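You operate a simulated robot arm through the tools that you are given. There is no shell and no other tool.

You are at the controls of a simulated two-armed robot. One attempt, no reset.

Task
Join inlet one to the rail with the teal-sleeved pipe, cap the open outlet, and prove the rail.
Fine: the red cap goes on the open rail outlet that this pipe does not take; open the blue tap and press the yellow button till the green lamp lights. The other pipes, caps and the white tap stay; nothing comes off under air.

The check looks at the end state, three seconds after you hand in, the way a careful person would. Anything else that was tipped, shoved, dropped, spilled or broken makes it a failure. A push-on lid holds only when it is set on centred and level and pressed home; a screw cap is set on level and turned clockwise until tight.

Robot
Two 7-joint arms with two-finger parallel grippers on one trunk that stands fixed in place. Base frame: the origin is at the foot of the trunk, x ahead of it, y to its left, z up; the work surface is at about z = 900. Units: mm, degrees, N and s.
The left shoulder is at [71, 156, 1180], the right one opposite. Each reaches about 1231 mm from its shoulder. Payload 3.91 kg a hand.
The tool frame of a hand sits at the grasp point between the pads (the TCP): z along the fingers, y along the line on which they close. The tips reach 30 mm beyond it. Largest opening 110 mm; finger width 20, thickness 10; the body of the gripper, 48 by 112 mm, starts 55 mm behind the TCP.
Orientation is told as [roll, pitch, yaw] about the base's x, y, z axes, in that order, counted from this pose: with the fingers straight down and closing along the base's y, the tool's x points along the base's -x, its y along +y and its z along -z.

Tools
- The arms move only by the tool step_arm. It takes "left_rows", "right_rows" or both (then of equal length, played together; a hand with none holds still); each is a list of rows, each a list of 3 entries, a list of its own where there are three numbers: the shift along the tool's x, y, z in units of 50 mm (1.0 is 50 mm), then the turn, a rotation vector about the tool's x, y, z in units of 5 degrees (1.0 is 5 degrees), then the gripper command, from -1 (shut) to 1 (fully open), values between in proportion. In form: [[[x, y, z], [rx, ry, rz], grip], ...]. A call has 1 to 20 rows; each row shifts and turns the commanded pose from where the row before left it, along the tool's axes as they then stand. A call with a number of a shift or a turn outside -1 to 1 is refused whole. A row lasts 0.2 s, in which the tool goes at most 50 mm and 8.6 degrees; a call with a longer step from one row to the next is refused whole, and so is a gripper value outside its range. A pose out of reach is approached as far as the arm can. The call stops where the force on the tool passes 90 N (or 10 N more than at its start, if that is more) or the arm is blocked; 0.2 s more then pass. Each finger travels about 108 mm/s and halts on what it meets, pressing with about 30 N; the grip force reading is that of the motor and also rises with nothing between the fingers. The clock runs only during rows and for 0.2 s after the last one: add rows that do not move to give the fingers time. The reply holds the time, the measured pose of the TCP, the force on the tool along the base axes, the opening and the grip force, in the units named above and with some noise, with the torque about the TCP (base axes, N m) and any sound that the robot's microphone picked up.
- Cameras (640 x 400 px; columns grow to the right, rows downward): "scene" is now at [130.4, -49.8, 1425.7]; the picture's right is [-0.53, -0.85, 0.00], its down [-0.33, 0.21, -0.92] and it looks along [0.78, -0.49, -0.39] (base axes); focal length 297 px, centre (320, 200). "left" rides on the left gripper at [72, -17, -103] in its tool frame; the picture's right is [0.23, 0.97, 0.00], its down [-0.76, 0.18, -0.62] and it looks along [-0.61, 0.14, 0.78] (tool axes); focal length 222 px, centre (320, 200). "right" rides on the right gripper at [72, 17, -103] in its tool frame; the picture's right is [-0.23, 0.97, 0.00], its down [-0.76, -0.18, -0.62] and it looks along [-0.61, -0.14, 0.78] (tool axes); focal length 222 px, centre (320, 200).
- grab_frame(camera): a new picture of that camera. The clock stands still meanwhile.
- lift_body(by): slides the trunk up (or, below 0, down) by that many mm; the arms and the scene camera ride with it, the base frame stays. It gives what a move gives, with no picture.
- aim_head(pan, tilt): turns the head with the scene camera to pan (to the left, within 86 degrees either way) and tilt (down, from -29 to 69), counted from straight ahead of the robot. It gives what a move gives.
- pixel_to_xyz(camera, pixels): there is no depth. For up to 12 entries [column, row, z] of the newest picture of that camera ("zoom" is the newest enlarged one), the place [x, y] in the base frame at which the ray of that pixel passes the height z, good to about 2 mm. The clock stands still meanwhile.
- inspect(camera, box): a new picture of the part [left, top, right, bottom] of that camera's present view, enlarged. The clock stands still meanwhile.
- job_done(): hands the job in; it is judged then, once.

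Leave the grippers open and the arms clear of the work at the hand-in unless told otherwise.

The tools are called after "Request:" by a JSON object that holds its "op" and its "data". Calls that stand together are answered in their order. step_arm: Moves the arms, as the interface text tells. Its arguments: {"type":"object","properties":{"left_rows":{"type":"array","items":{"type":"array"}},"right_rows":{"type":"array","items":{"type":"array"}}},"required":[]} The other tools are called the same way: lift_body (by) moves the trunk up or down; aim_head (pan, tilt) turns the head that bears the scene camera; grab_frame (camera) takes a picture; pixel_to_xyz (camera, pixels) gives the place at which the rays of pixels pass given heights; inspect (camera, box) takes an enlarged picture of a part of a camera's view; job_done () hands the job in.

At the start:

```text
time: 0.0
left_eef_pos: [697.1, -65.8, 1281.5]
left_tool_rot: [0.0, 0.0, 0.0]
left_ft_force: [0.9, -0.3, 0.1]
left_torque: [0.0, 0.01, 0.0]
left_grip_width: 110.2
left_finger_force: 0.0
right_eef_pos: [488.9, -733.2, 1379.1]
right_tool_rot: [0.0, -0.1, 0.0]
right_ft_force: [0.0, -0.1, 0.1]
right_torque: [-0.04, -0.04, 0.0]
right_grip_width: 110.0
right_finger_force: 0.0
trunk travel left (down, up): [-625.0, 315.0]
head pan, tilt (commanded): [-32.0, 22.9]
```

scene: 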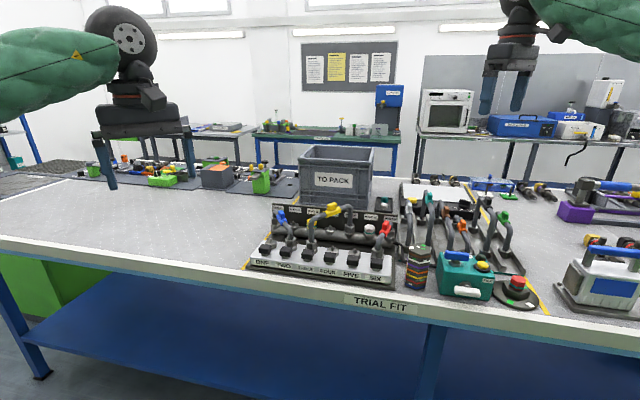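
right: 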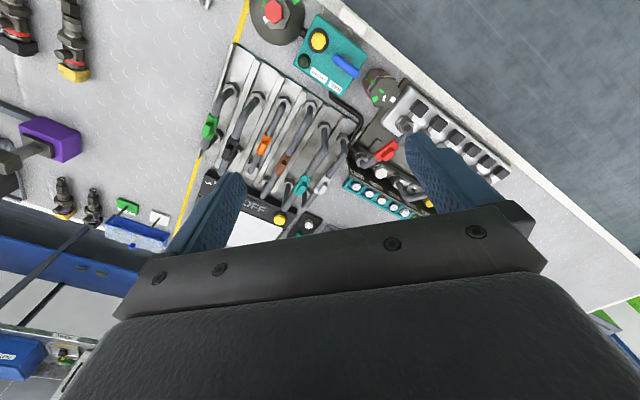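
left: 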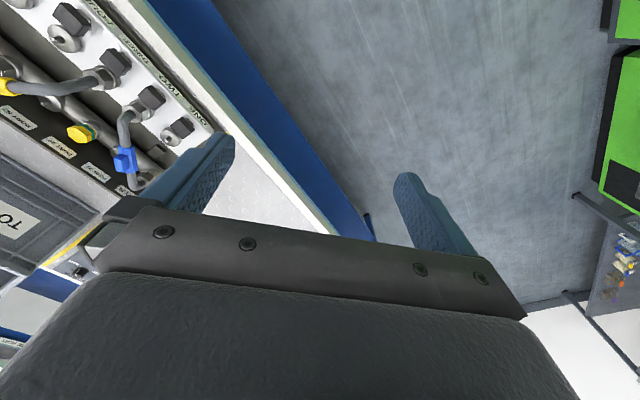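

I see a manifold block with inlets ONE to SIX at the front, a rail behind it, a rack of pipes to the right, and a teal box with a yellow button and a blue handle. I'll enlarge several parts of the scene view first.

Request:
{"op": "inspect", "data": {"camera": "scene", "box": [230, 180, 420, 300]}}

Request:
{"op": "inspect", "data": {"camera": "scene", "box": [380, 170, 560, 310]}}

Request:
{"op": "inspect", "data": {"camera": "right", "box": [180, 0, 520, 250]}}

Request:
{"op": "inspect", "data": {"camera": "left", "box": [0, 0, 260, 230]}}

```text
3.33 times, centred on (325, 240) of scene
```

zoom: 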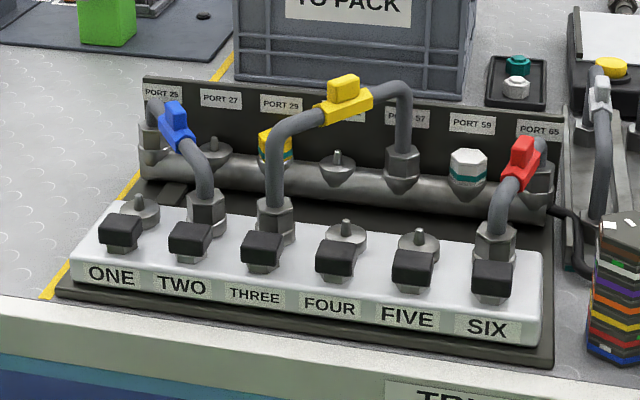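

```text
2.86 times, centred on (470, 240) of scene
```

zoom: 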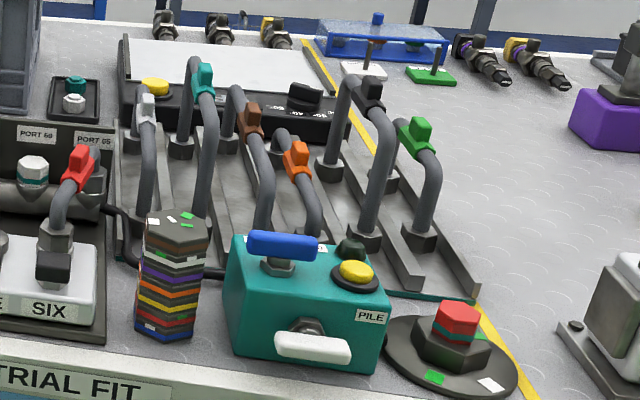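

```text
1.60 times, centred on (350, 125) of right
```

zoom: 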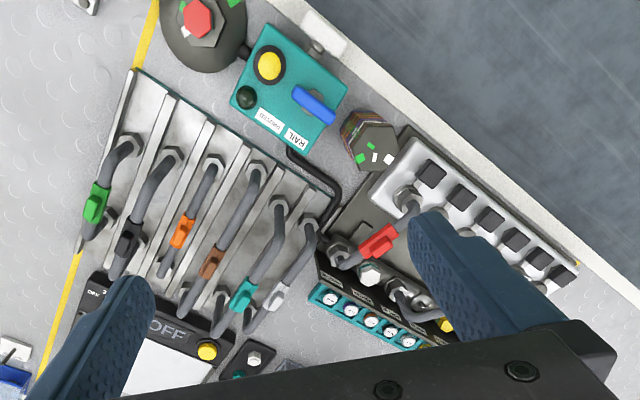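

```text
1.74 times, centred on (130, 115) of left
```

zoom: 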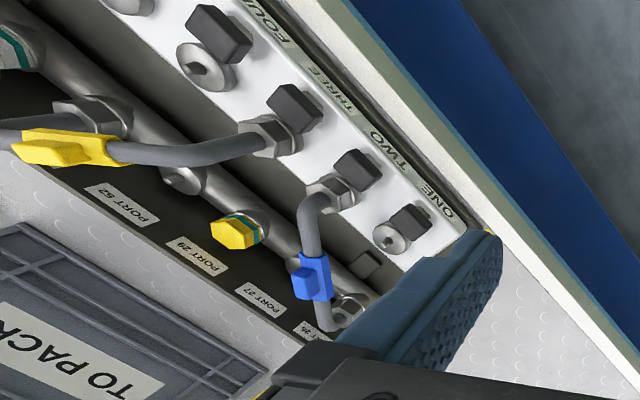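

Rail ports 27 and 52 look open, while 25, 57 and 65 are piped and 29 and 59 are capped. Next I'll enlarge the teal box, the pipe rack and the rail further.

Request:
{"op": "inspect", "data": {"camera": "scene", "box": [430, 235, 550, 315]}}

Request:
{"op": "inspect", "data": {"camera": "scene", "box": [400, 170, 520, 250]}}

Request:
{"op": "inspect", "data": {"camera": "scene", "box": [240, 190, 340, 260]}}

Request:
{"op": "inspect", "data": {"camera": "scene", "box": [320, 200, 420, 270]}}

Request:
{"op": "inspect", "data": {"camera": "right", "box": [240, 0, 400, 100]}}

```text
5.00 times, centred on (490, 275) of scene
```

zoom: 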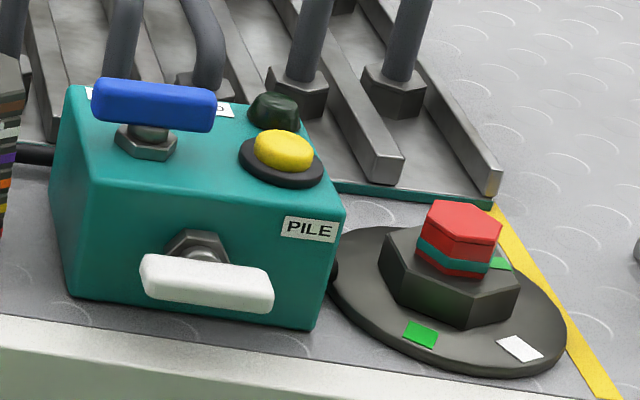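

```text
5.00 times, centred on (460, 210) of scene
```

zoom: 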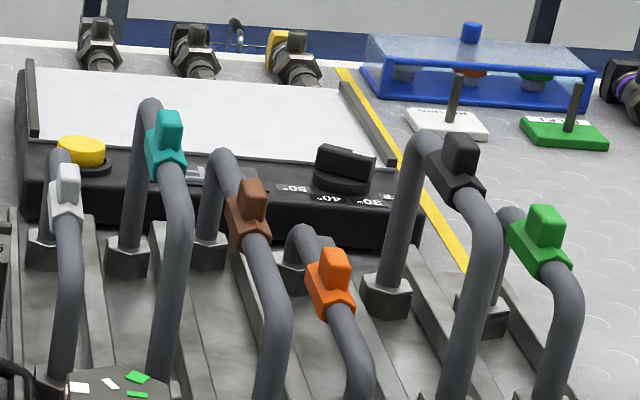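

```text
5.71 times, centred on (290, 225) of scene
```

zoom: 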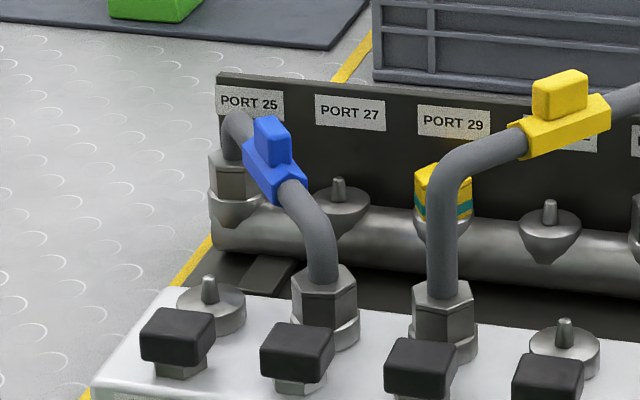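

```text
5.71 times, centred on (370, 235) of scene
```

zoom: 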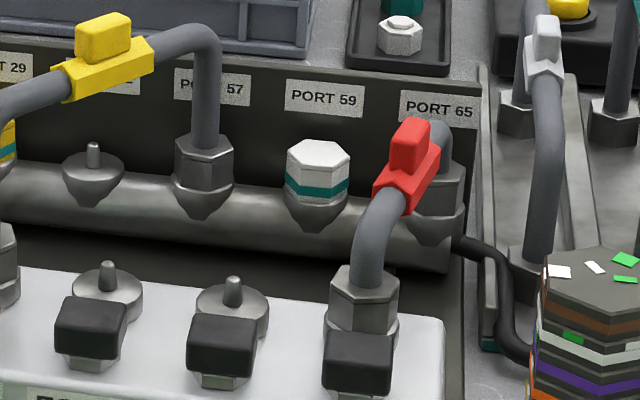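

```text
4.00 times, centred on (320, 50) of right
```

zoom: 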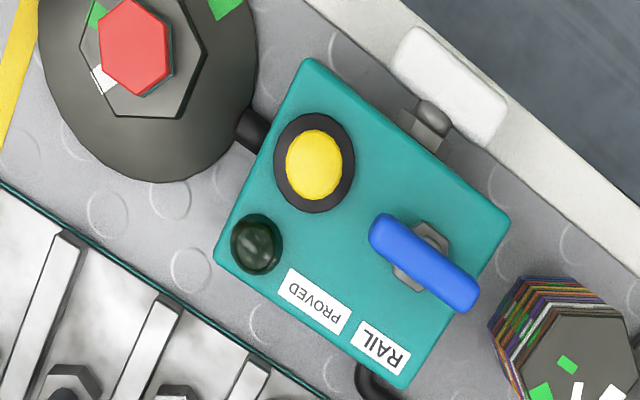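

The teal box carries RAIL (blue tap), PROVED (lamp) and PILE (white tap). Now I'll get rough base-frame places for the key items from the scene view: inlets, ports, teal pipe, box and red cap.

Request:
{"op": "grab_frame", "data": {"camera": "scene"}}

Request:
{"op": "pixel_to_xyz", "data": {"camera": "scene", "pixels": [[262, 258, 930], [384, 275, 930], [245, 262, 900], [395, 290, 900], [275, 206, 960], [393, 222, 960], [430, 290, 900], [490, 300, 900], [470, 265, 990], [517, 282, 960], [430, 190, 1000], [415, 285, 900]]}}

```text
taken
```

scene: 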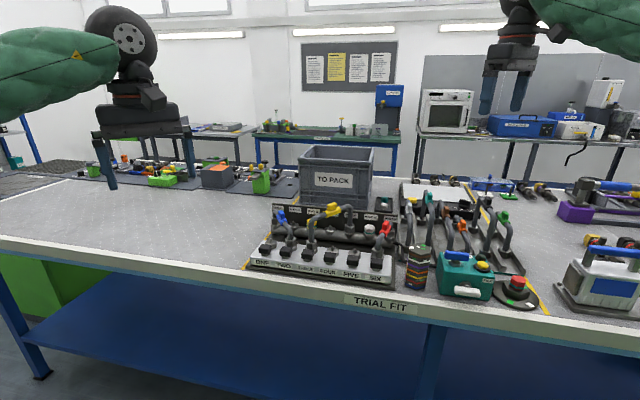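

```text
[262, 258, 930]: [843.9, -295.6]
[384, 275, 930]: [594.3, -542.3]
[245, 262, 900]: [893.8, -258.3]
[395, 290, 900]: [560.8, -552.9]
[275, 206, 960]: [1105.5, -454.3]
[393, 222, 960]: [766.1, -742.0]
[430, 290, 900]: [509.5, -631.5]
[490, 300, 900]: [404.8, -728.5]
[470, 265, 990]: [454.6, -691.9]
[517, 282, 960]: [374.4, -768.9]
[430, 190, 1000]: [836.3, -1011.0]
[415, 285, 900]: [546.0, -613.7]
```

The fixture runs obliquely at about 45° in the base frame, with the inlet row going from ONE at about (844,-296) to SIX at about (594,-542). The left hand is in the way for close viewing, so I'll draw it back to the left and turn the right hand to yaw -45 so its camera lines up with the fixture.

Request:
{"op": "step_arm", "data": {"left_rows": [[[0.5, 1, 0], [0, 0, 0], 1], [[0.5, 1, 0], [0, 0, 0], 1], [[0.5, 1, 0], [0, 0, 0], 1], [[0.5, 1, 0], [0, 0, 0], 1], [[0.5, 1, 0], [0, 0, 0], 1], [[0.5, 1, 0], [0, 0, 0], 1], [[0, 0, 0], [0, 0, 0], 1], [[0, 0, 0], [0, 0, 0], 1], [[0, 0, 0], [0, 0, 0], 1]], "right_rows": [[[0, 0, 0], [0, 0, 1], 1], [[0, 0, 0], [0, 0, 1], 1], [[0, 0, 0], [0, 0, 1], 1], [[0, 0, 0], [0, 0, 1], 1], [[0, 0, 0], [0, 0, 1], 1], [[0, 0, 0], [0, 0, 1], 1], [[0, 0, 0], [0, 0, 1], 1], [[0, 0, 0], [0, 0, 1], 1], [[0, 0, 0], [0, 0, 1], 1]]}}

```text
refused: row 1 steps farther than a row can; nothing moved
```

The call was refused because the diagonal step was longer than 50 mm. I'll send it again with a smaller step.

Request:
{"op": "step_arm", "data": {"left_rows": [[[0.4, 0.9, 0], [0, 0, 0], 1], [[0.4, 0.9, 0], [0, 0, 0], 1], [[0.4, 0.9, 0], [0, 0, 0], 1], [[0.4, 0.9, 0], [0, 0, 0], 1], [[0.4, 0.9, 0], [0, 0, 0], 1], [[0.4, 0.9, 0], [0, 0, 0], 1], [[0.4, 0.9, 0], [0, 0, 0], 1], [[0, 0, 0], [0, 0, 0], 1], [[0, 0, 0], [0, 0, 0], 1]], "right_rows": [[[0, 0, 0], [0, 0, 1], 1], [[0, 0, 0], [0, 0, 1], 1], [[0, 0, 0], [0, 0, 1], 1], [[0, 0, 0], [0, 0, 1], 1], [[0, 0, 0], [0, 0, 1], 1], [[0, 0, 0], [0, 0, 1], 1], [[0, 0, 0], [0, 0, 1], 1], [[0, 0, 0], [0, 0, 1], 1], [[0, 0, 0], [0, 0, 1], 1]]}}

Request:
{"op": "grab_frame", "data": {"camera": "right"}}

```text
time: 2.0
left_eef_pos: [556.4, 250.9, 1280.5]
left_tool_rot: [0.0, 0.0, 0.0]
left_ft_force: [0.5, 0.9, 1.3]
left_torque: [-0.02, 0.0, 0.0]
left_grip_width: 110.3
left_finger_force: 0.1
right_eef_pos: [488.0, -732.4, 1381.2]
right_tool_rot: [0.1, 0.0, -45.1]
right_ft_force: [0.0, 0.9, 0.4]
right_torque: [0.0, -0.01, 0.02]
right_grip_width: 109.9
right_finger_force: 0.1
trunk travel left (down, up): [-625.0, 315.0]
head pan, tilt (commanded): [-32.0, 22.9]
```

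```text
taken
```

right: 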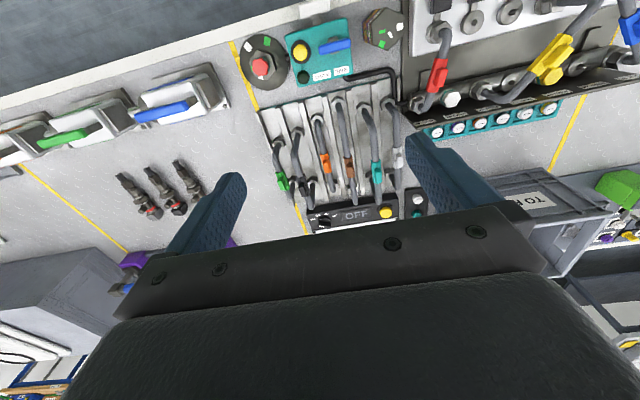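

The right camera now shows the rack, box and part of the fixture. I'll shift the right hand along tool +y and +x to bring the fixture and teal pipe into the clear middle of the view.

Request:
{"op": "step_arm", "data": {"right_rows": [[[0.6, 0.75, 0], [0, 0, 0], 1], [[0.6, 0.75, 0], [0, 0, 0], 1], [[0.6, 0.75, 0], [0, 0, 0], 1], [[0.6, 0.75, 0], [0, 0, 0], 1], [[0.6, 0.75, 0], [0, 0, 0], 1], [[0.6, 0.75, 0], [0, 0, 0], 1], [[0.6, 0.75, 0], [0, 0, 0], 1], [[0, 0, 0], [0, 0, 0], 1], [[0, 0, 0], [0, 0, 0], 1]]}}

Request:
{"op": "grab_frame", "data": {"camera": "right"}}

Request:
{"op": "grab_frame", "data": {"camera": "scene"}}

```text
time: 4.0
left_eef_pos: [557.9, 250.2, 1280.0]
left_tool_rot: [-0.1, 0.0, 0.0]
left_ft_force: [1.0, 0.1, -0.6]
left_torque: [0.02, 0.0, -0.02]
left_grip_width: 110.1
left_finger_force: 0.2
right_eef_pos: [524.5, -398.7, 1379.8]
right_tool_rot: [0.0, 0.0, -45.1]
right_ft_force: [0.9, 0.1, 0.3]
right_torque: [0.02, 0.0, 0.01]
right_grip_width: 109.9
right_finger_force: 0.1
trunk travel left (down, up): [-625.0, 315.0]
head pan, tilt (commanded): [-32.0, 22.9]
```

```text
taken
```

right: 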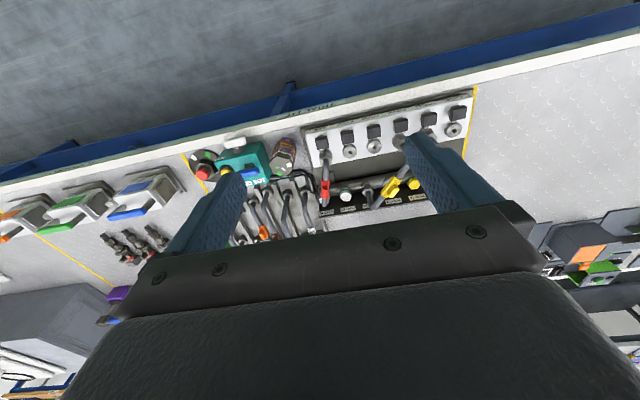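

```text
taken
```

scene: 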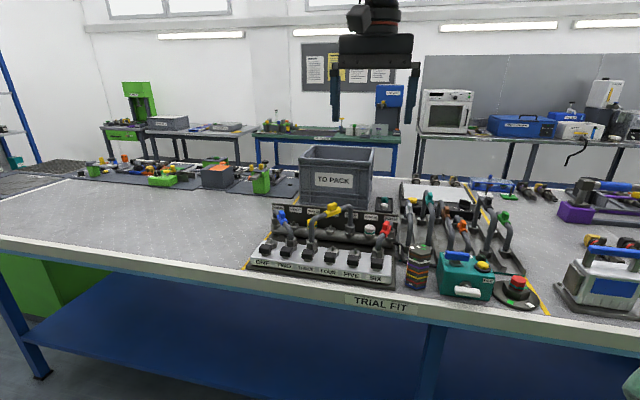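

The fixture is clear at the top of the picture but small. I'll bring the right hand down 100 mm and forward over the fixture, where the tips at about z 1250 stay well above the pipes, to get a close top view.

Request:
{"op": "step_arm", "data": {"right_rows": [[[-0.75, 0.357, 0.333], [0, 0, 0], 1], [[-0.75, 0.357, 0.333], [0, 0, 0], 1], [[-0.75, 0.357, 0.333], [0, 0, 0], 1], [[-0.75, 0.357, 0.333], [0, 0, 0], 1], [[-0.75, 0.357, 0.333], [0, 0, 0], 1], [[-0.75, 0.357, 0.333], [0, 0, 0], 1], [[0, 0, 0], [0, 0, 0], 1], [[0, 0, 0], [0, 0, 0], 1]]}}

Request:
{"op": "grab_frame", "data": {"camera": "right"}}

```text
time: 5.8
left_eef_pos: [558.6, 248.8, 1280.0]
left_tool_rot: [-0.1, 0.1, 0.1]
left_ft_force: [1.5, -1.0, -0.4]
left_torque: [0.0, 0.03, 0.01]
left_grip_width: 110.1
left_finger_force: 0.0
right_eef_pos: [762.6, -483.0, 1277.9]
right_tool_rot: [0.1, 0.0, -44.9]
right_ft_force: [0.5, 0.9, -0.6]
right_torque: [-0.02, -0.02, -0.01]
right_grip_width: 109.9
right_finger_force: 0.0
trunk travel left (down, up): [-625.0, 315.0]
head pan, tilt (commanded): [-32.0, 22.9]
```

```text
taken
```

right: 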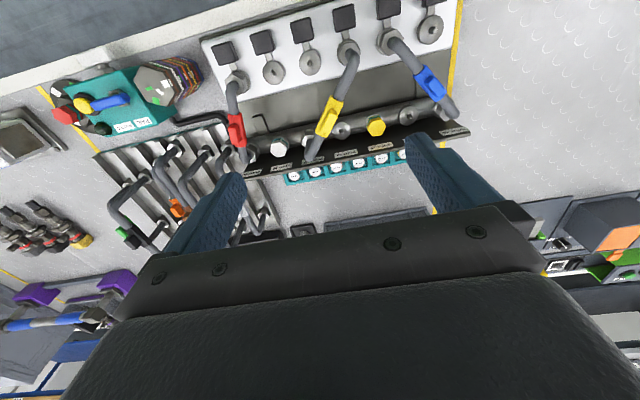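

Now I have a clear top view of the block and rail. I'll enlarge it to read the spigot places, which are inlet ONE near (431,28), port 27 near (407,115) and port 52 near (341,130).

Request:
{"op": "inspect", "data": {"camera": "right", "box": [200, 0, 480, 190]}}

Request:
{"op": "inspect", "data": {"camera": "right", "box": [30, 50, 260, 250]}}

```text
2.11 times, centred on (340, 95) of right
```

zoom: 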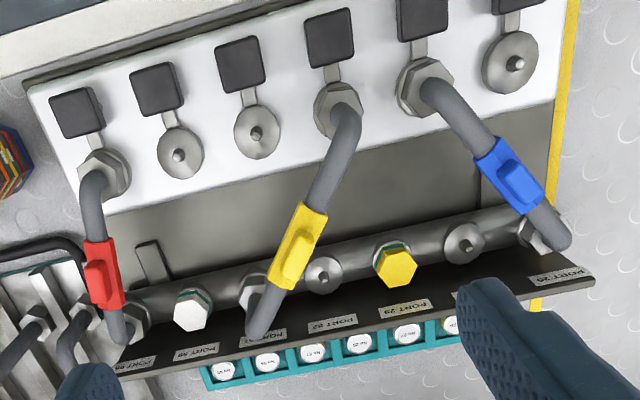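

```text
2.00 times, centred on (145, 150) of right
```

zoom: 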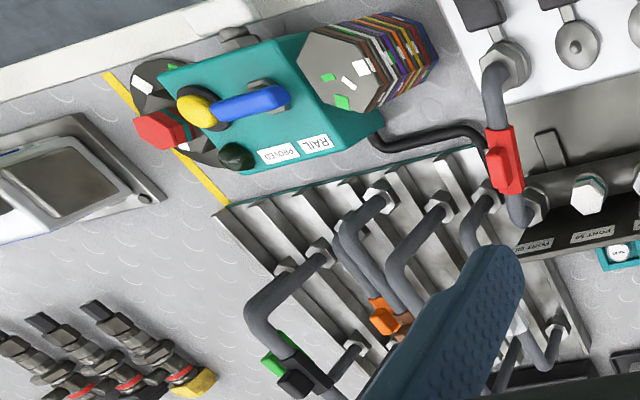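

I'll take the fixture enlargement again so it is the newest zoom, then read the rays of the spigot tips at two heights.

Request:
{"op": "inspect", "data": {"camera": "right", "box": [200, 0, 480, 175]}}

Request:
{"op": "inspect", "data": {"camera": "scene", "box": [240, 190, 400, 290]}}

```text
2.29 times, centred on (340, 88) of right
```

zoom: 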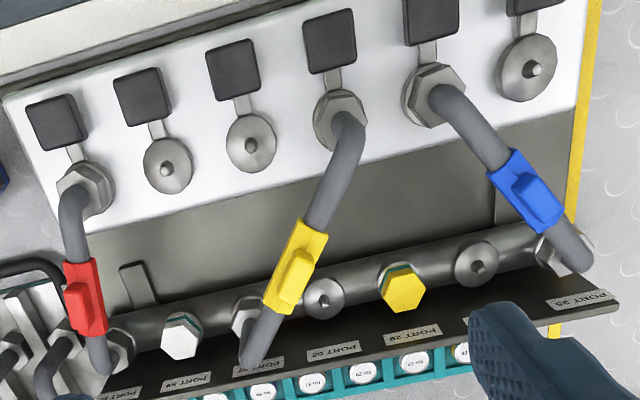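

```text
4.00 times, centred on (320, 240) of scene
```

zoom: 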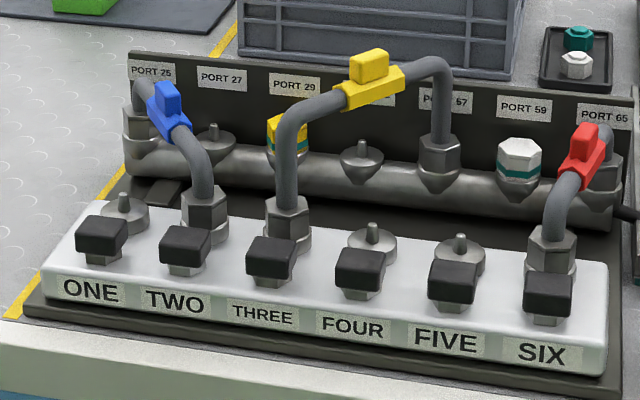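

I'll read rays for the pin tips of ONE, FOUR, port 27 and port 52 from both cameras at z 930 and 990.

Request:
{"op": "pixel_to_xyz", "data": {"camera": "right", "pixels": [[433.2, 30.6, 930], [433.2, 30.6, 990], [309.4, 63.9, 930], [309.4, 63.9, 990], [408.7, 117.3, 930], [408.7, 117.3, 990], [341.3, 131.3, 930], [341.3, 131.3, 990]]}}

Request:
{"op": "pixel_to_xyz", "data": {"camera": "scene", "pixels": [[270.75, 239, 930], [270.75, 239, 990], [333, 246.5, 930], [333, 246.5, 990], [293.5, 221.75, 930], [293.5, 221.75, 990], [330.25, 225.75, 930], [330.25, 225.75, 990]]}}

```text
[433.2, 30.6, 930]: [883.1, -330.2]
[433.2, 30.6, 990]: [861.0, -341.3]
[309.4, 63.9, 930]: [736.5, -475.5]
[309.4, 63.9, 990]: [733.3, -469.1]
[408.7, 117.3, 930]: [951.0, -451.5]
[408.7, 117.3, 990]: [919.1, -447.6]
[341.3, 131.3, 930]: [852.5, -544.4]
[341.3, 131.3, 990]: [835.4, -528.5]
```

```text
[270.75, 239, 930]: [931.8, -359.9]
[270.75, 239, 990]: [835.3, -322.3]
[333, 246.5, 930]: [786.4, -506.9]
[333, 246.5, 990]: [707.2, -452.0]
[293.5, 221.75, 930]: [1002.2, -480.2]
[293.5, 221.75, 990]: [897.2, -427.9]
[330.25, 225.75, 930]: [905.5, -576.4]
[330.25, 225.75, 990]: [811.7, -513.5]
```

By triangulation the pin tips are at ONE ≈ (869,-337,969), FOUR ≈ (734,-471,969), port 27 ≈ (930,-449,970) and port 52 ≈ (841,-534,971). The spans are then ONE→27 ≈ 127 mm and ONE→52 ≈ 199 mm. I'll move over the rack to measure the teal pipe's span.

Request:
{"op": "step_arm", "data": {"right_rows": [[[0.27, -0.9, 0], [0, 0, 0], 1], [[0.27, -0.9, 0], [0, 0, 0], 1], [[0.27, -0.9, 0], [0, 0, 0], 1], [[0.27, -0.9, 0], [0, 0, 0], 1], [[0.27, -0.9, 0], [0, 0, 0], 1], [[0.27, -0.9, 0], [0, 0, 0], 1], [[0.27, -0.9, 0], [0, 0, 0], 1], [[0, 0, 0], [0, 0, 0], 1], [[0, 0, 0], [0, 0, 0], 1]]}}

Request:
{"op": "grab_frame", "data": {"camera": "right"}}

Request:
{"op": "inspect", "data": {"camera": "right", "box": [200, 20, 440, 190]}}

```text
time: 7.8
left_eef_pos: [560.3, 247.9, 1279.0]
left_tool_rot: [0.1, 0.1, -0.1]
left_ft_force: [0.3, -0.1, 0.5]
left_torque: [0.01, 0.03, -0.01]
left_grip_width: 109.8
left_finger_force: 0.1
right_eef_pos: [467.9, -641.6, 1276.1]
right_tool_rot: [0.0, 0.1, -45.0]
right_ft_force: [-0.6, -0.6, 0.0]
right_torque: [0.01, -0.02, 0.01]
right_grip_width: 109.8
right_finger_force: 0.1
trunk travel left (down, up): [-625.0, 315.0]
head pan, tilt (commanded): [-32.0, 22.9]
```

```text
taken
```

right: 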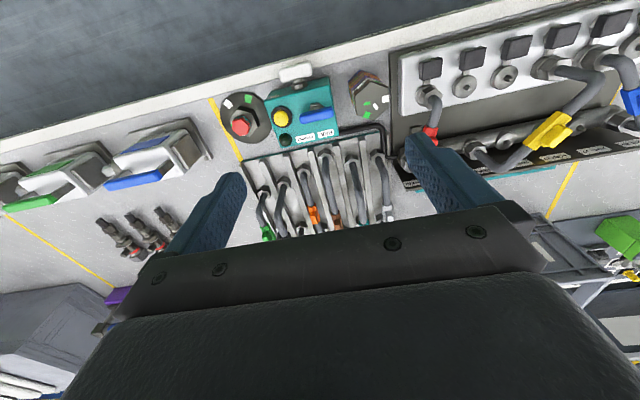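

```text
2.35 times, centred on (320, 105) of right
```

zoom: 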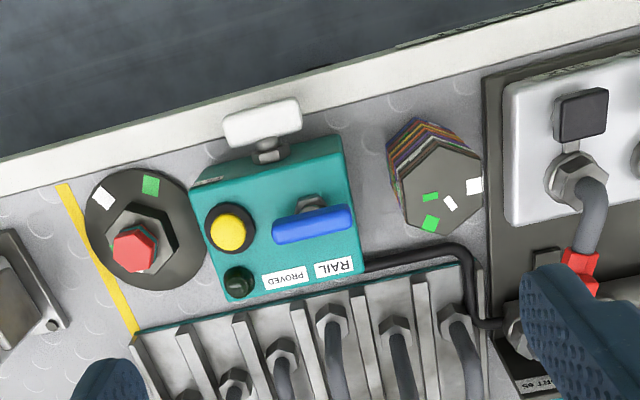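

The hand covers the rack. I'll move forward along v by 150 mm at the same height to see the rack in the clear upper part of the picture.

Request:
{"op": "step_arm", "data": {"right_rows": [[[-0.9, 0.2, 0], [0, 0, 0], 1], [[-0.9, 0.2, 0], [0, 0, 0], 1], [[-0.9, 0.2, 0], [0, 0, 0], 1], [[-0.9, 0.2, 0], [0, 0, 0], 1], [[0, 0, 0], [0, 0, 0], 1], [[0, 0, 0], [0, 0, 0], 1]]}}

Request:
{"op": "grab_frame", "data": {"camera": "right"}}

Request:
{"op": "inspect", "data": {"camera": "right", "box": [200, 20, 440, 190]}}

```text
time: 9.2
left_eef_pos: [558.7, 249.7, 1280.2]
left_tool_rot: [0.1, 0.1, 0.0]
left_ft_force: [0.0, -0.1, 0.4]
left_torque: [0.02, 0.02, 0.02]
left_grip_width: 110.1
left_finger_force: 0.1
right_eef_pos: [625.5, -738.5, 1276.7]
right_tool_rot: [-0.1, 0.1, -45.0]
right_ft_force: [-0.2, -0.1, 0.4]
right_torque: [0.02, 0.02, 0.02]
right_grip_width: 109.9
right_finger_force: 0.0
trunk travel left (down, up): [-625.0, 315.0]
head pan, tilt (commanded): [-32.0, 22.9]
```

```text
taken
```

right: 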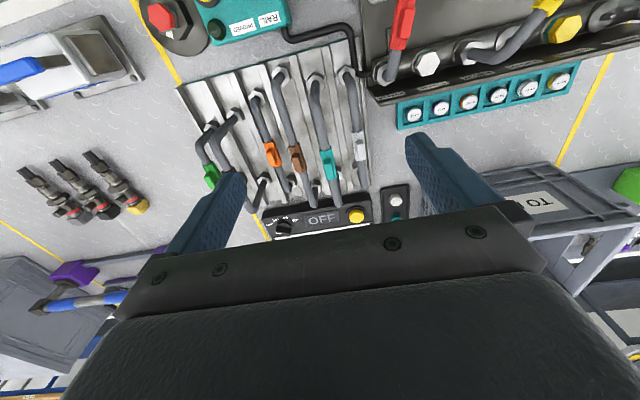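

```text
2.35 times, centred on (320, 105) of right
```

zoom: 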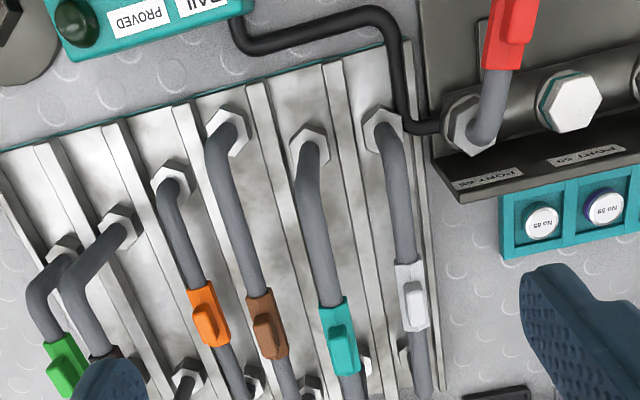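

I can see the teal pipe's front nut at about (316,82) and its sleeve at about (328,165), but the back end is hidden behind the hand. I'll go 120 mm further forward.

Request:
{"op": "step_arm", "data": {"right_rows": [[[-0.9, 0, 0], [0, 0, 0], 1], [[-0.9, 0, 0], [0, 0, 0], 1], [[-0.8, 0, 0], [0, 0, 0], 1], [[0, 0, 0], [0, 0, 0], 1], [[0, 0, 0], [0, 0, 0], 1]]}}

Request:
{"op": "grab_frame", "data": {"camera": "right"}}

Request:
{"op": "inspect", "data": {"camera": "right", "box": [200, 0, 440, 170]}}

```text
time: 10.4
left_eef_pos: [557.3, 249.4, 1279.9]
left_tool_rot: [0.1, -0.1, -0.1]
left_ft_force: [0.4, -0.4, -0.2]
left_torque: [0.01, -0.02, 0.04]
left_grip_width: 109.9
left_finger_force: 0.1
right_eef_pos: [716.8, -829.9, 1277.7]
right_tool_rot: [0.0, 0.0, -45.0]
right_ft_force: [-0.2, 0.2, -0.5]
right_torque: [-0.01, 0.03, 0.0]
right_grip_width: 110.3
right_finger_force: 0.1
trunk travel left (down, up): [-625.0, 315.0]
head pan, tilt (commanded): [-32.0, 22.9]
```

```text
taken
```

right: 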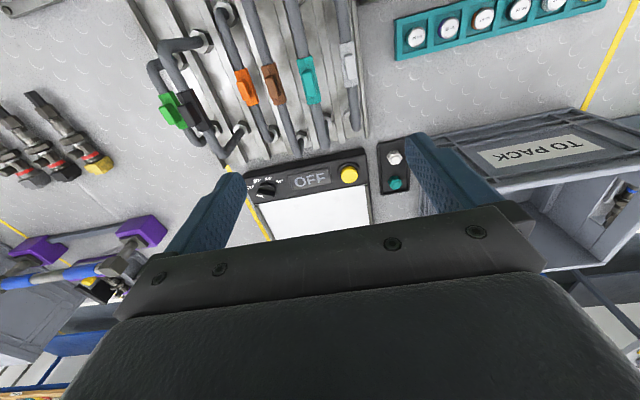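

```text
2.35 times, centred on (320, 85) of right
```

zoom: 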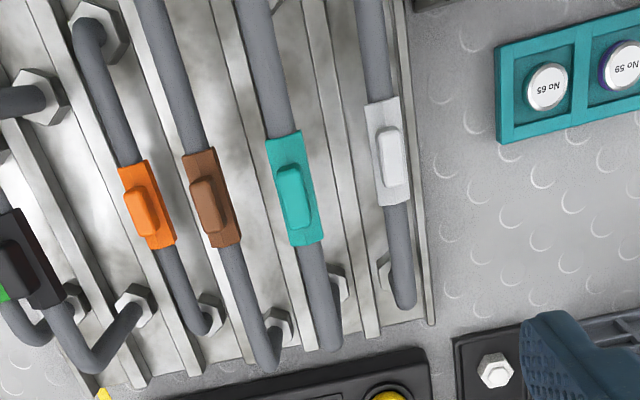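

The teal pipe's back leg and nut show at zoom (335,285), with the elbow top at zoom (325,348) and the sleeve block at zoom (295,190). I'll read their rays here, along with the back nut's ray in the scene view.

Request:
{"op": "pixel_to_xyz", "data": {"camera": "zoom", "pixels": [[336, 284, 930], [336, 284, 990], [325, 346, 990], [325, 346, 1060], [294, 168, 1060], [294, 225, 1060], [294, 168, 1000], [294, 225, 1000]]}}

Request:
{"op": "inspect", "data": {"camera": "scene", "box": [400, 180, 464, 220]}}

Request:
{"op": "inspect", "data": {"camera": "scene", "box": [400, 215, 464, 255]}}

```text
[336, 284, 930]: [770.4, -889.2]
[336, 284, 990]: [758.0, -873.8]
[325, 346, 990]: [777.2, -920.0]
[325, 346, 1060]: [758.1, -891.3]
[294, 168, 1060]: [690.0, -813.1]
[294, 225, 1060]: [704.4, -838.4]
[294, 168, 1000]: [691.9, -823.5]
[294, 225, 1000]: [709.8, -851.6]
```

```text
10.00 times, centred on (432, 200) of scene
```

zoom: 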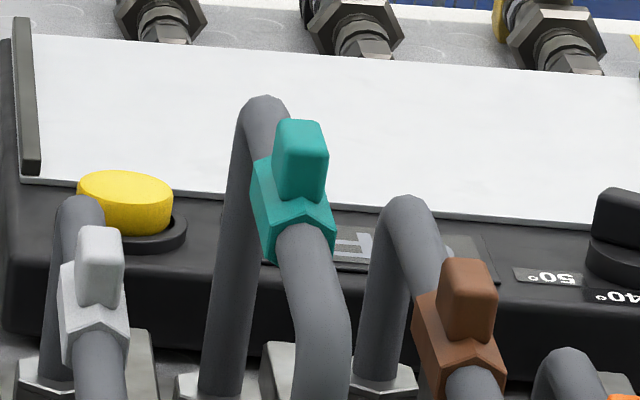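

```text
10.00 times, centred on (432, 235) of scene
```

zoom: 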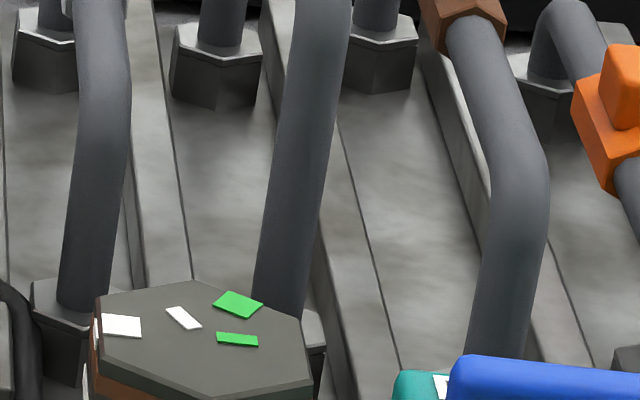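

I'll read the scene rays for the teal back nut (421.7,220), the sleeve block top (430.2,193), the pipe top (426.5,190.5) and the front leg (427.5,245).

Request:
{"op": "pixel_to_xyz", "data": {"camera": "scene", "pixels": [[421.7, 220, 930], [421.7, 220, 990], [430.2, 193, 1000], [430.2, 193, 1080], [426.5, 190.5, 1000], [426.5, 190.5, 1080], [427.5, 245, 930], [427.5, 245, 990], [430.2, 198, 1000], [430.2, 198, 1080]]}}

```text
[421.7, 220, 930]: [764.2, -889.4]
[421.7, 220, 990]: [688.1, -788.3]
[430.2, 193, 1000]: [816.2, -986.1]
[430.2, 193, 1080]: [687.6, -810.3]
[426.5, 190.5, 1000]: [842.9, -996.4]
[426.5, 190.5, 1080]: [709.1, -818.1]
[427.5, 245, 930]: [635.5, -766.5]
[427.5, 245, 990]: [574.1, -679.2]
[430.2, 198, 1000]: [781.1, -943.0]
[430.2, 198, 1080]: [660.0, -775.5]
```

The teal pipe's nuts sit at about (628,-754) and (769,-889), a span of ≈196 mm with the sleeve in the middle. That matches ONE→52 (199 mm) and rules out ONE→27 (127 mm), so the red cap goes on port 27. I'll check some heights on the fixture from the scene view: the blue tab top, seated nut tops, cap tops and backplate top.

Request:
{"op": "pixel_to_xyz", "data": {"camera": "scene", "pixels": [[281.75, 212, 970], [281.75, 212, 1050], [291.25, 237.5, 960], [291.25, 237.5, 1020], [349.5, 226, 960], [349.5, 226, 1020], [369.7, 225.5, 960], [369.7, 225.5, 1020], [332, 203.5, 1000], [332, 203.5, 1080], [346, 206, 1000], [346, 206, 1080]]}}

```text
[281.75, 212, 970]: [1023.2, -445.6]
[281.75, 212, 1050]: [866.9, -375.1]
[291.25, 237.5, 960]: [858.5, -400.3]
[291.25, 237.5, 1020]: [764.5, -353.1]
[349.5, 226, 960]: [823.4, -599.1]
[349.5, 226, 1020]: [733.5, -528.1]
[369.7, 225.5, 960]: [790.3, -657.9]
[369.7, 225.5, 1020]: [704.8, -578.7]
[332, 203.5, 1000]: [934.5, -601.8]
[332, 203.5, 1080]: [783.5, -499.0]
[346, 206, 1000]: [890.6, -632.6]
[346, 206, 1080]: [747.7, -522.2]
```

The blue tab top is at z≈1027, seated nuts top out at z≈981, and the teal tab top in the rack is at z≈1074. Next I'll move the right hand straight above the teal tab at about (696,-822), z 1180, with the fingers part closed to 46 mm, and check alignment on column 320.

Request:
{"op": "step_arm", "data": {"right_rows": [[[0.133, -0.063, 0.64], [0, 0, 0], -0.16], [[0.133, -0.063, 0.64], [0, 0, 0], -0.16], [[0.133, -0.063, 0.64], [0, 0, 0], -0.16], [[0, 0, 0], [0, 0, 0], -0.16], [[0, 0, 0], [0, 0, 0], -0.16]]}}

Request:
{"op": "grab_frame", "data": {"camera": "right"}}

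Request:
{"op": "inspect", "data": {"camera": "right", "box": [220, 20, 420, 190]}}

```text
time: 11.6
left_eef_pos: [558.6, 248.4, 1280.7]
left_tool_rot: [-0.1, 0.0, 0.1]
left_ft_force: [0.1, -0.5, 0.3]
left_torque: [0.0, -0.02, -0.02]
left_grip_width: 109.9
left_finger_force: 0.1
right_eef_pos: [695.8, -822.0, 1182.2]
right_tool_rot: [0.0, -0.1, -45.0]
right_ft_force: [0.8, 0.3, -1.1]
right_torque: [0.01, 0.04, -0.03]
right_grip_width: 46.3
right_finger_force: 0.0
trunk travel left (down, up): [-625.0, 315.0]
head pan, tilt (commanded): [-32.0, 22.9]
```

```text
taken
```

right: 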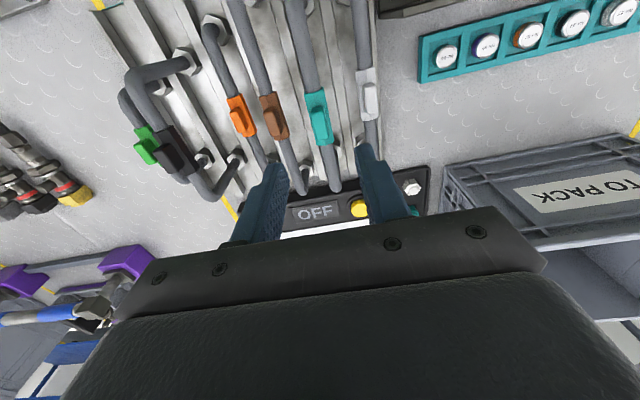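

```text
2.35 times, centred on (320, 105) of right
```

zoom: 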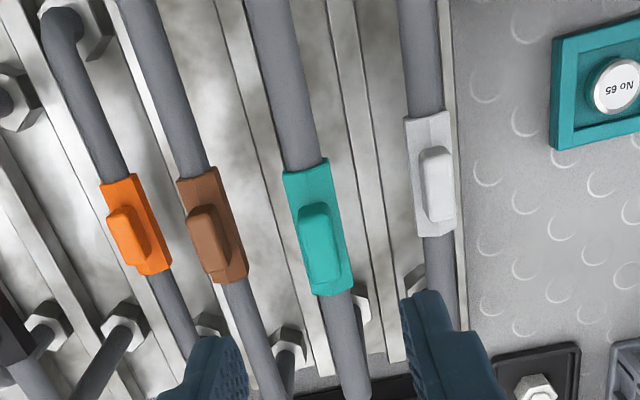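

The tab is centred at about (320,118), the expected spot on the approach axis, and the pipe runs parallel to the tool x line, so yaw -45 is right. I'll narrow the fingers to 40 mm and descend 85 mm, then look again before straddling the sleeve.

Request:
{"op": "step_arm", "data": {"right_rows": [[[0, 0, 0], [0, 0, 0], -0.27], [[-0.04, 0, 0.85], [0, 0, 0], -0.27], [[-0.04, 0, 0.85], [0, 0, 0], -0.27], [[0, 0, 0], [0, 0, 0], -0.27], [[0, 0, 0], [0, 0, 0], -0.27]]}}

Request:
{"op": "inspect", "data": {"camera": "right", "box": [220, 20, 420, 220]}}

Request:
{"op": "inspect", "data": {"camera": "scene", "box": [390, 150, 480, 220]}}

```text
time: 12.8
left_eef_pos: [558.2, 248.2, 1279.2]
left_tool_rot: [0.0, 0.0, 0.0]
left_ft_force: [-0.2, -0.8, 0.1]
left_torque: [0.01, 0.0, 0.02]
left_grip_width: 110.2
left_finger_force: 0.1
right_eef_pos: [698.8, -827.6, 1097.4]
right_tool_rot: [0.1, 0.0, -45.0]
right_ft_force: [0.6, -0.7, -0.6]
right_torque: [0.0, -0.02, 0.01]
right_grip_width: 40.2
right_finger_force: 0.1
trunk travel left (down, up): [-625.0, 315.0]
head pan, tilt (commanded): [-32.0, 22.9]
```

```text
2.00 times, centred on (320, 120) of right
```

zoom: 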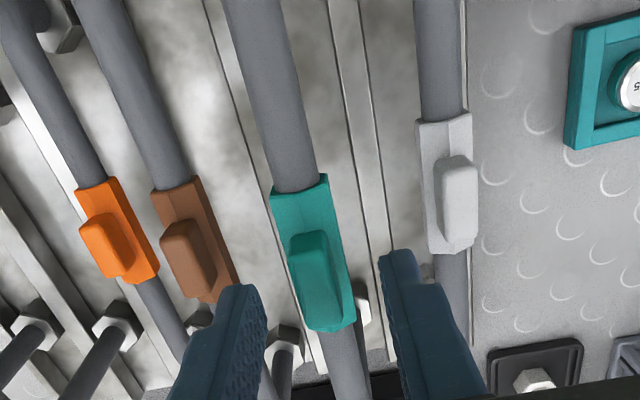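

```text
5.71 times, centred on (435, 185) of scene
```

zoom: 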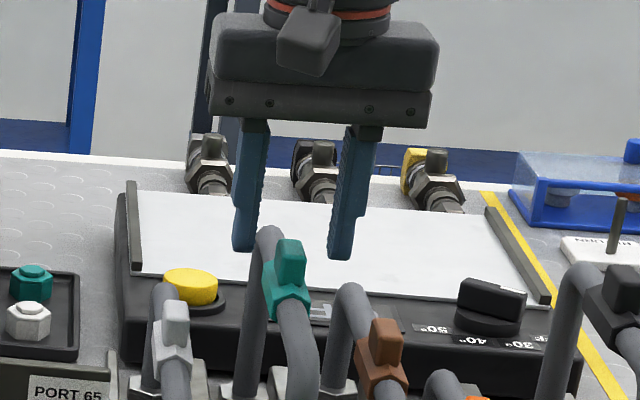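

The tab and sleeve lie between the fingers, with the sleeve centre at about (317.5,147) against an expected (320,146). I'll descend another 48 mm with a 1.5 mm sideways correction and then close on the sleeve.

Request:
{"op": "step_arm", "data": {"right_rows": [[[0, -0.03, 0.48], [0, 0, 0], -0.27], [[0, 0, 0.48], [0, 0, 0], -0.27], [[0, 0, 0], [0, 0, 0], -0.27]]}}

Request:
{"op": "inspect", "data": {"camera": "scene", "box": [390, 150, 480, 220]}}

Request:
{"op": "inspect", "data": {"camera": "right", "box": [220, 20, 420, 220]}}

```text
time: 13.6
left_eef_pos: [557.0, 250.5, 1280.1]
left_tool_rot: [0.0, 0.0, 0.0]
left_ft_force: [0.4, 0.5, -1.2]
left_torque: [-0.01, 0.02, -0.01]
left_grip_width: 109.8
left_finger_force: 0.2
right_eef_pos: [697.8, -825.9, 1049.7]
right_tool_rot: [0.0, 0.0, -45.0]
right_ft_force: [-0.9, 0.7, 0.3]
right_torque: [-0.03, 0.01, 0.0]
right_grip_width: 40.2
right_finger_force: 0.0
trunk travel left (down, up): [-625.0, 315.0]
head pan, tilt (commanded): [-32.0, 22.9]
```

```text
5.71 times, centred on (435, 185) of scene
```

zoom: 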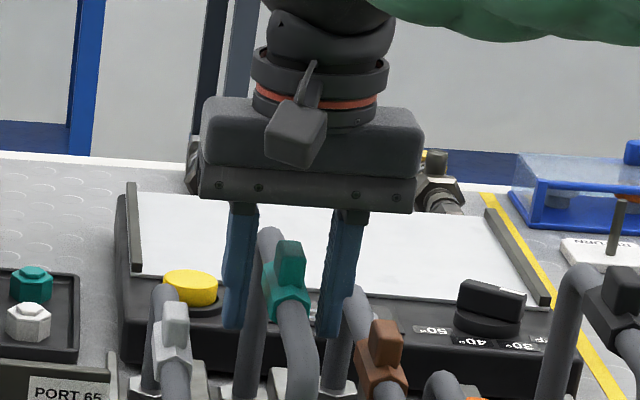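

```text
2.00 times, centred on (320, 120) of right
```

zoom: 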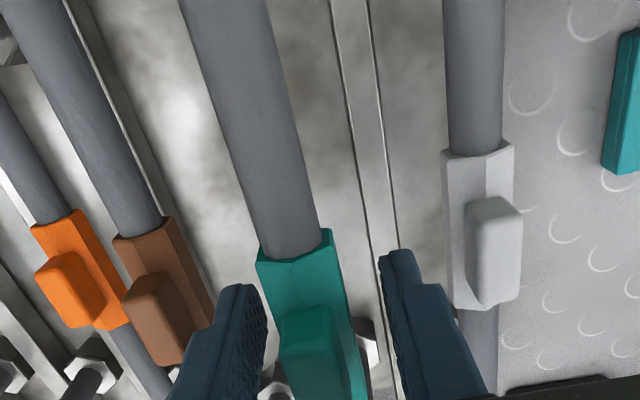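

The fingers straddle the sleeve with clear room to both neighbours. Closing on it now.

Request:
{"op": "step_arm", "data": {"right_rows": [[[0, 0, 0], [0, 0, 0], -1], [[0, 0, 0], [0, 0, 0], -1], [[0, 0, 0], [0, 0, 0], -1], [[0, 0, 0], [0, 0, 0], -1]]}}

Request:
{"op": "inspect", "data": {"camera": "scene", "box": [390, 150, 480, 220]}}

```text
time: 14.6
left_eef_pos: [559.5, 248.9, 1279.8]
left_tool_rot: [0.0, 0.0, -0.1]
left_ft_force: [-0.8, 0.9, -0.5]
left_torque: [0.01, 0.01, 0.0]
left_grip_width: 110.0
left_finger_force: 0.1
right_eef_pos: [697.9, -825.4, 1050.2]
right_tool_rot: [0.0, 0.1, -45.0]
right_ft_force: [-0.4, 0.4, -0.1]
right_torque: [-0.01, -0.07, 0.02]
right_grip_width: 20.1
right_finger_force: 30.1
trunk travel left (down, up): [-625.0, 315.0]
head pan, tilt (commanded): [-32.0, 22.9]
```

```text
5.71 times, centred on (435, 185) of scene
```

zoom: 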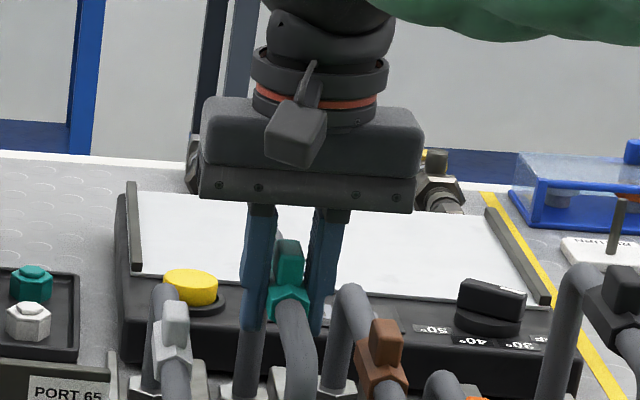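

The gripper holds the sleeve at 20.1 mm with 30 N. I'll lift gently by 30 mm and read the force.

Request:
{"op": "step_arm", "data": {"right_rows": [[[0, 0, -0.2], [0, 0, 0], -1], [[0, 0, -0.2], [0, 0, 0], -1], [[0, 0, -0.2], [0, 0, 0], -1], [[0, 0, 0], [0, 0, 0], -1]]}}

Request:
{"op": "inspect", "data": {"camera": "scene", "box": [390, 150, 490, 250]}}

```text
time: 15.6
left_eef_pos: [559.0, 249.1, 1281.0]
left_tool_rot: [0.0, 0.0, 0.0]
left_ft_force: [-1.2, -0.1, -0.2]
left_torque: [0.01, -0.02, -0.01]
left_grip_width: 110.2
left_finger_force: 0.0
right_eef_pos: [698.8, -826.4, 1078.6]
right_tool_rot: [-0.1, 0.1, -45.0]
right_ft_force: [-1.0, -0.3, -2.1]
right_torque: [0.0, -0.01, 0.0]
right_grip_width: 20.2
right_finger_force: 30.3
trunk travel left (down, up): [-625.0, 315.0]
head pan, tilt (commanded): [-32.0, 22.9]
```

```text
4.00 times, centred on (440, 200) of scene
```

zoom: 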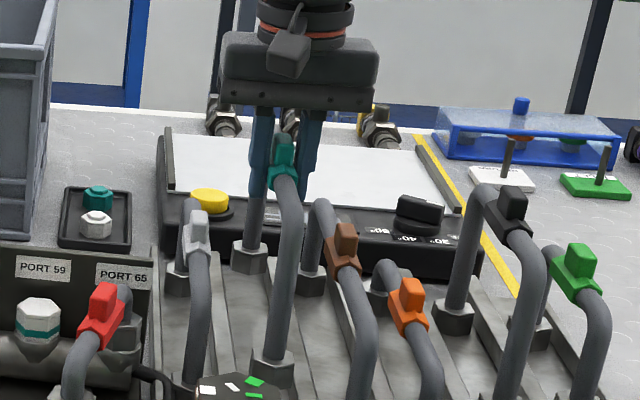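

The pipe came free with only about 2 N of load and both nuts hang level. I'll raise it another 210 mm and carry it over the fixture, towards the midpoint between ONE and port 52 at about (855,-435).

Request:
{"op": "step_arm", "data": {"right_rows": [[[0, 0, -0.85], [0, 0, 0], -1], [[0, 0, -0.85], [0, 0, 0], -1], [[0, 0, -0.85], [0, 0, 0], -1], [[0, 0, -0.85], [0, 0, 0], -1], [[0, 0, -0.85], [0, 0, 0], -1], [[0.33, 0.775, 0], [0, 0, 0], -1], [[0.33, 0.775, 0], [0, 0, 0], -1], [[0.33, 0.775, 0], [0, 0, 0], -1], [[0.33, 0.775, 0], [0, 0, 0], -1], [[0.33, 0.775, 0], [0, 0, 0], -1], [[0.33, 0.775, 0], [0, 0, 0], -1], [[0.33, 0.775, 0], [0, 0, 0], -1], [[0.33, 0.775, 0], [0, 0, 0], -1], [[0.33, 0.775, 0], [0, 0, 0], -1], [[0.33, 0.775, 0], [0, 0, 0], -1], [[0, 0, 0], [0, 0, 0], -1]]}}

Request:
{"op": "grab_frame", "data": {"camera": "scene"}}

Request:
{"op": "grab_frame", "data": {"camera": "right"}}

```text
time: 19.0
left_eef_pos: [557.2, 247.9, 1280.7]
left_tool_rot: [0.1, -0.1, -0.2]
left_ft_force: [-0.5, -0.8, 0.5]
left_torque: [-0.02, 0.0, -0.01]
left_grip_width: 110.1
left_finger_force: 0.1
right_eef_pos: [855.3, -438.8, 1291.8]
right_tool_rot: [0.1, 0.1, -45.0]
right_ft_force: [0.5, 0.1, -1.5]
right_torque: [0.0, -0.03, -0.02]
right_grip_width: 20.1
right_finger_force: 30.5
trunk travel left (down, up): [-625.0, 315.0]
head pan, tilt (commanded): [-32.0, 22.9]
```

```text
taken
```

scene: 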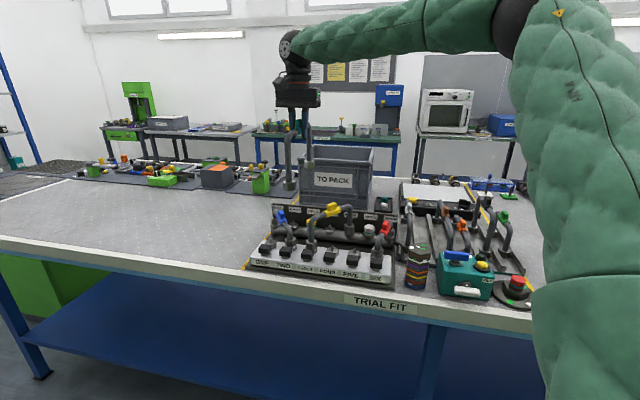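

```text
taken
```

right: 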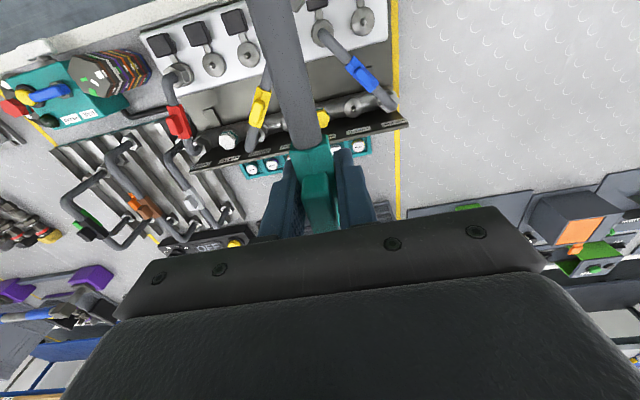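

The pipe is above the fixture and the scene view of it is clear. I'll turn the hand 53° clockwise seen from above (yaw -45 → -98) so the front end faces ONE and the back end faces port 52.

Request:
{"op": "step_arm", "data": {"right_rows": [[[0, 0, 0], [0, 0, 1], -1], [[0, 0, 0], [0, 0, 1], -1], [[0, 0, 0], [0, 0, 1], -1], [[0, 0, 0], [0, 0, 1], -1], [[0, 0, 0], [0, 0, 1], -1], [[0, 0, 0], [0, 0, 1], -1], [[0, 0, 0], [0, 0, 1], -1], [[0, 0, 0], [0, 0, 1], -1], [[0, 0, 0], [0, 0, 1], -1], [[0, 0, 0], [0, 0, 1], -1], [[0, 0, 0], [0, 0, 0.6], -1], [[0, 0, 0], [0, 0, 0], -1]]}}

Request:
{"op": "inspect", "data": {"camera": "scene", "box": [230, 80, 430, 290]}}

Request:
{"op": "grab_frame", "data": {"camera": "right"}}

```text
time: 21.6
left_eef_pos: [558.4, 248.7, 1279.9]
left_tool_rot: [-0.1, 0.0, -0.1]
left_ft_force: [-0.2, 0.0, -0.3]
left_torque: [0.02, -0.01, 0.02]
left_grip_width: 109.9
left_finger_force: 0.1
right_eef_pos: [856.5, -435.1, 1292.3]
right_tool_rot: [0.0, 0.0, -98.1]
right_ft_force: [0.5, -0.3, -2.1]
right_torque: [-0.05, 0.0, 0.01]
right_grip_width: 20.1
right_finger_force: 30.4
trunk travel left (down, up): [-625.0, 315.0]
head pan, tilt (commanded): [-32.0, 22.9]
```

```text
1.90 times, centred on (330, 185) of scene
```

zoom: 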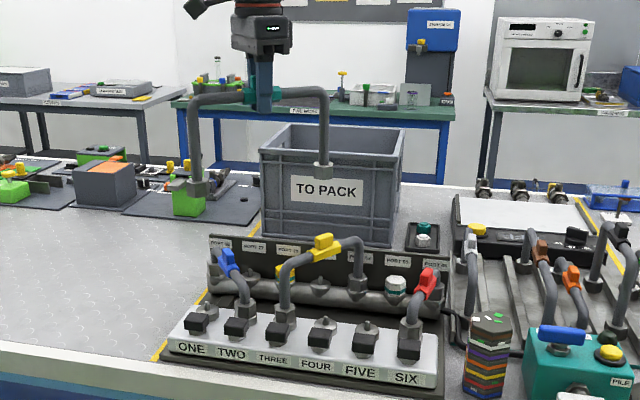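

```text
taken
```

right: 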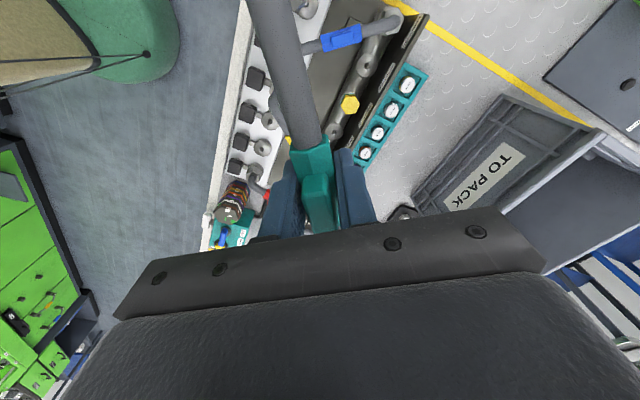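

The pipe lies across as wanted. I'll take sharper enlargements of the two hanging nuts, front at about (266,178) and back at about (331,170), to find their places.

Request:
{"op": "inspect", "data": {"camera": "scene", "box": [250, 120, 346, 180]}}

```text
6.67 times, centred on (298, 150) of scene
```

zoom: 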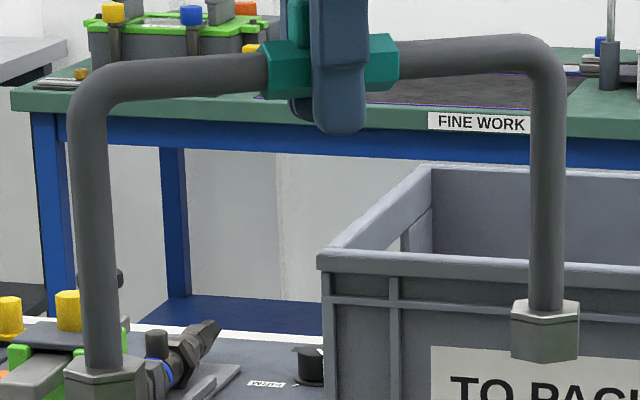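

I'll read where these nut tops, front (104,368) and back (546,307), fall at z≈1170.

Request:
{"op": "pixel_to_xyz", "data": {"camera": "zoom", "pixels": [[104, 368, 1170], [546, 307, 1170], [104, 368, 1160], [546, 307, 1160]]}}

```text
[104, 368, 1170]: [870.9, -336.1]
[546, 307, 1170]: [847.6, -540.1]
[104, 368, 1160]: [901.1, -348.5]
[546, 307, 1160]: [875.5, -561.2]
```

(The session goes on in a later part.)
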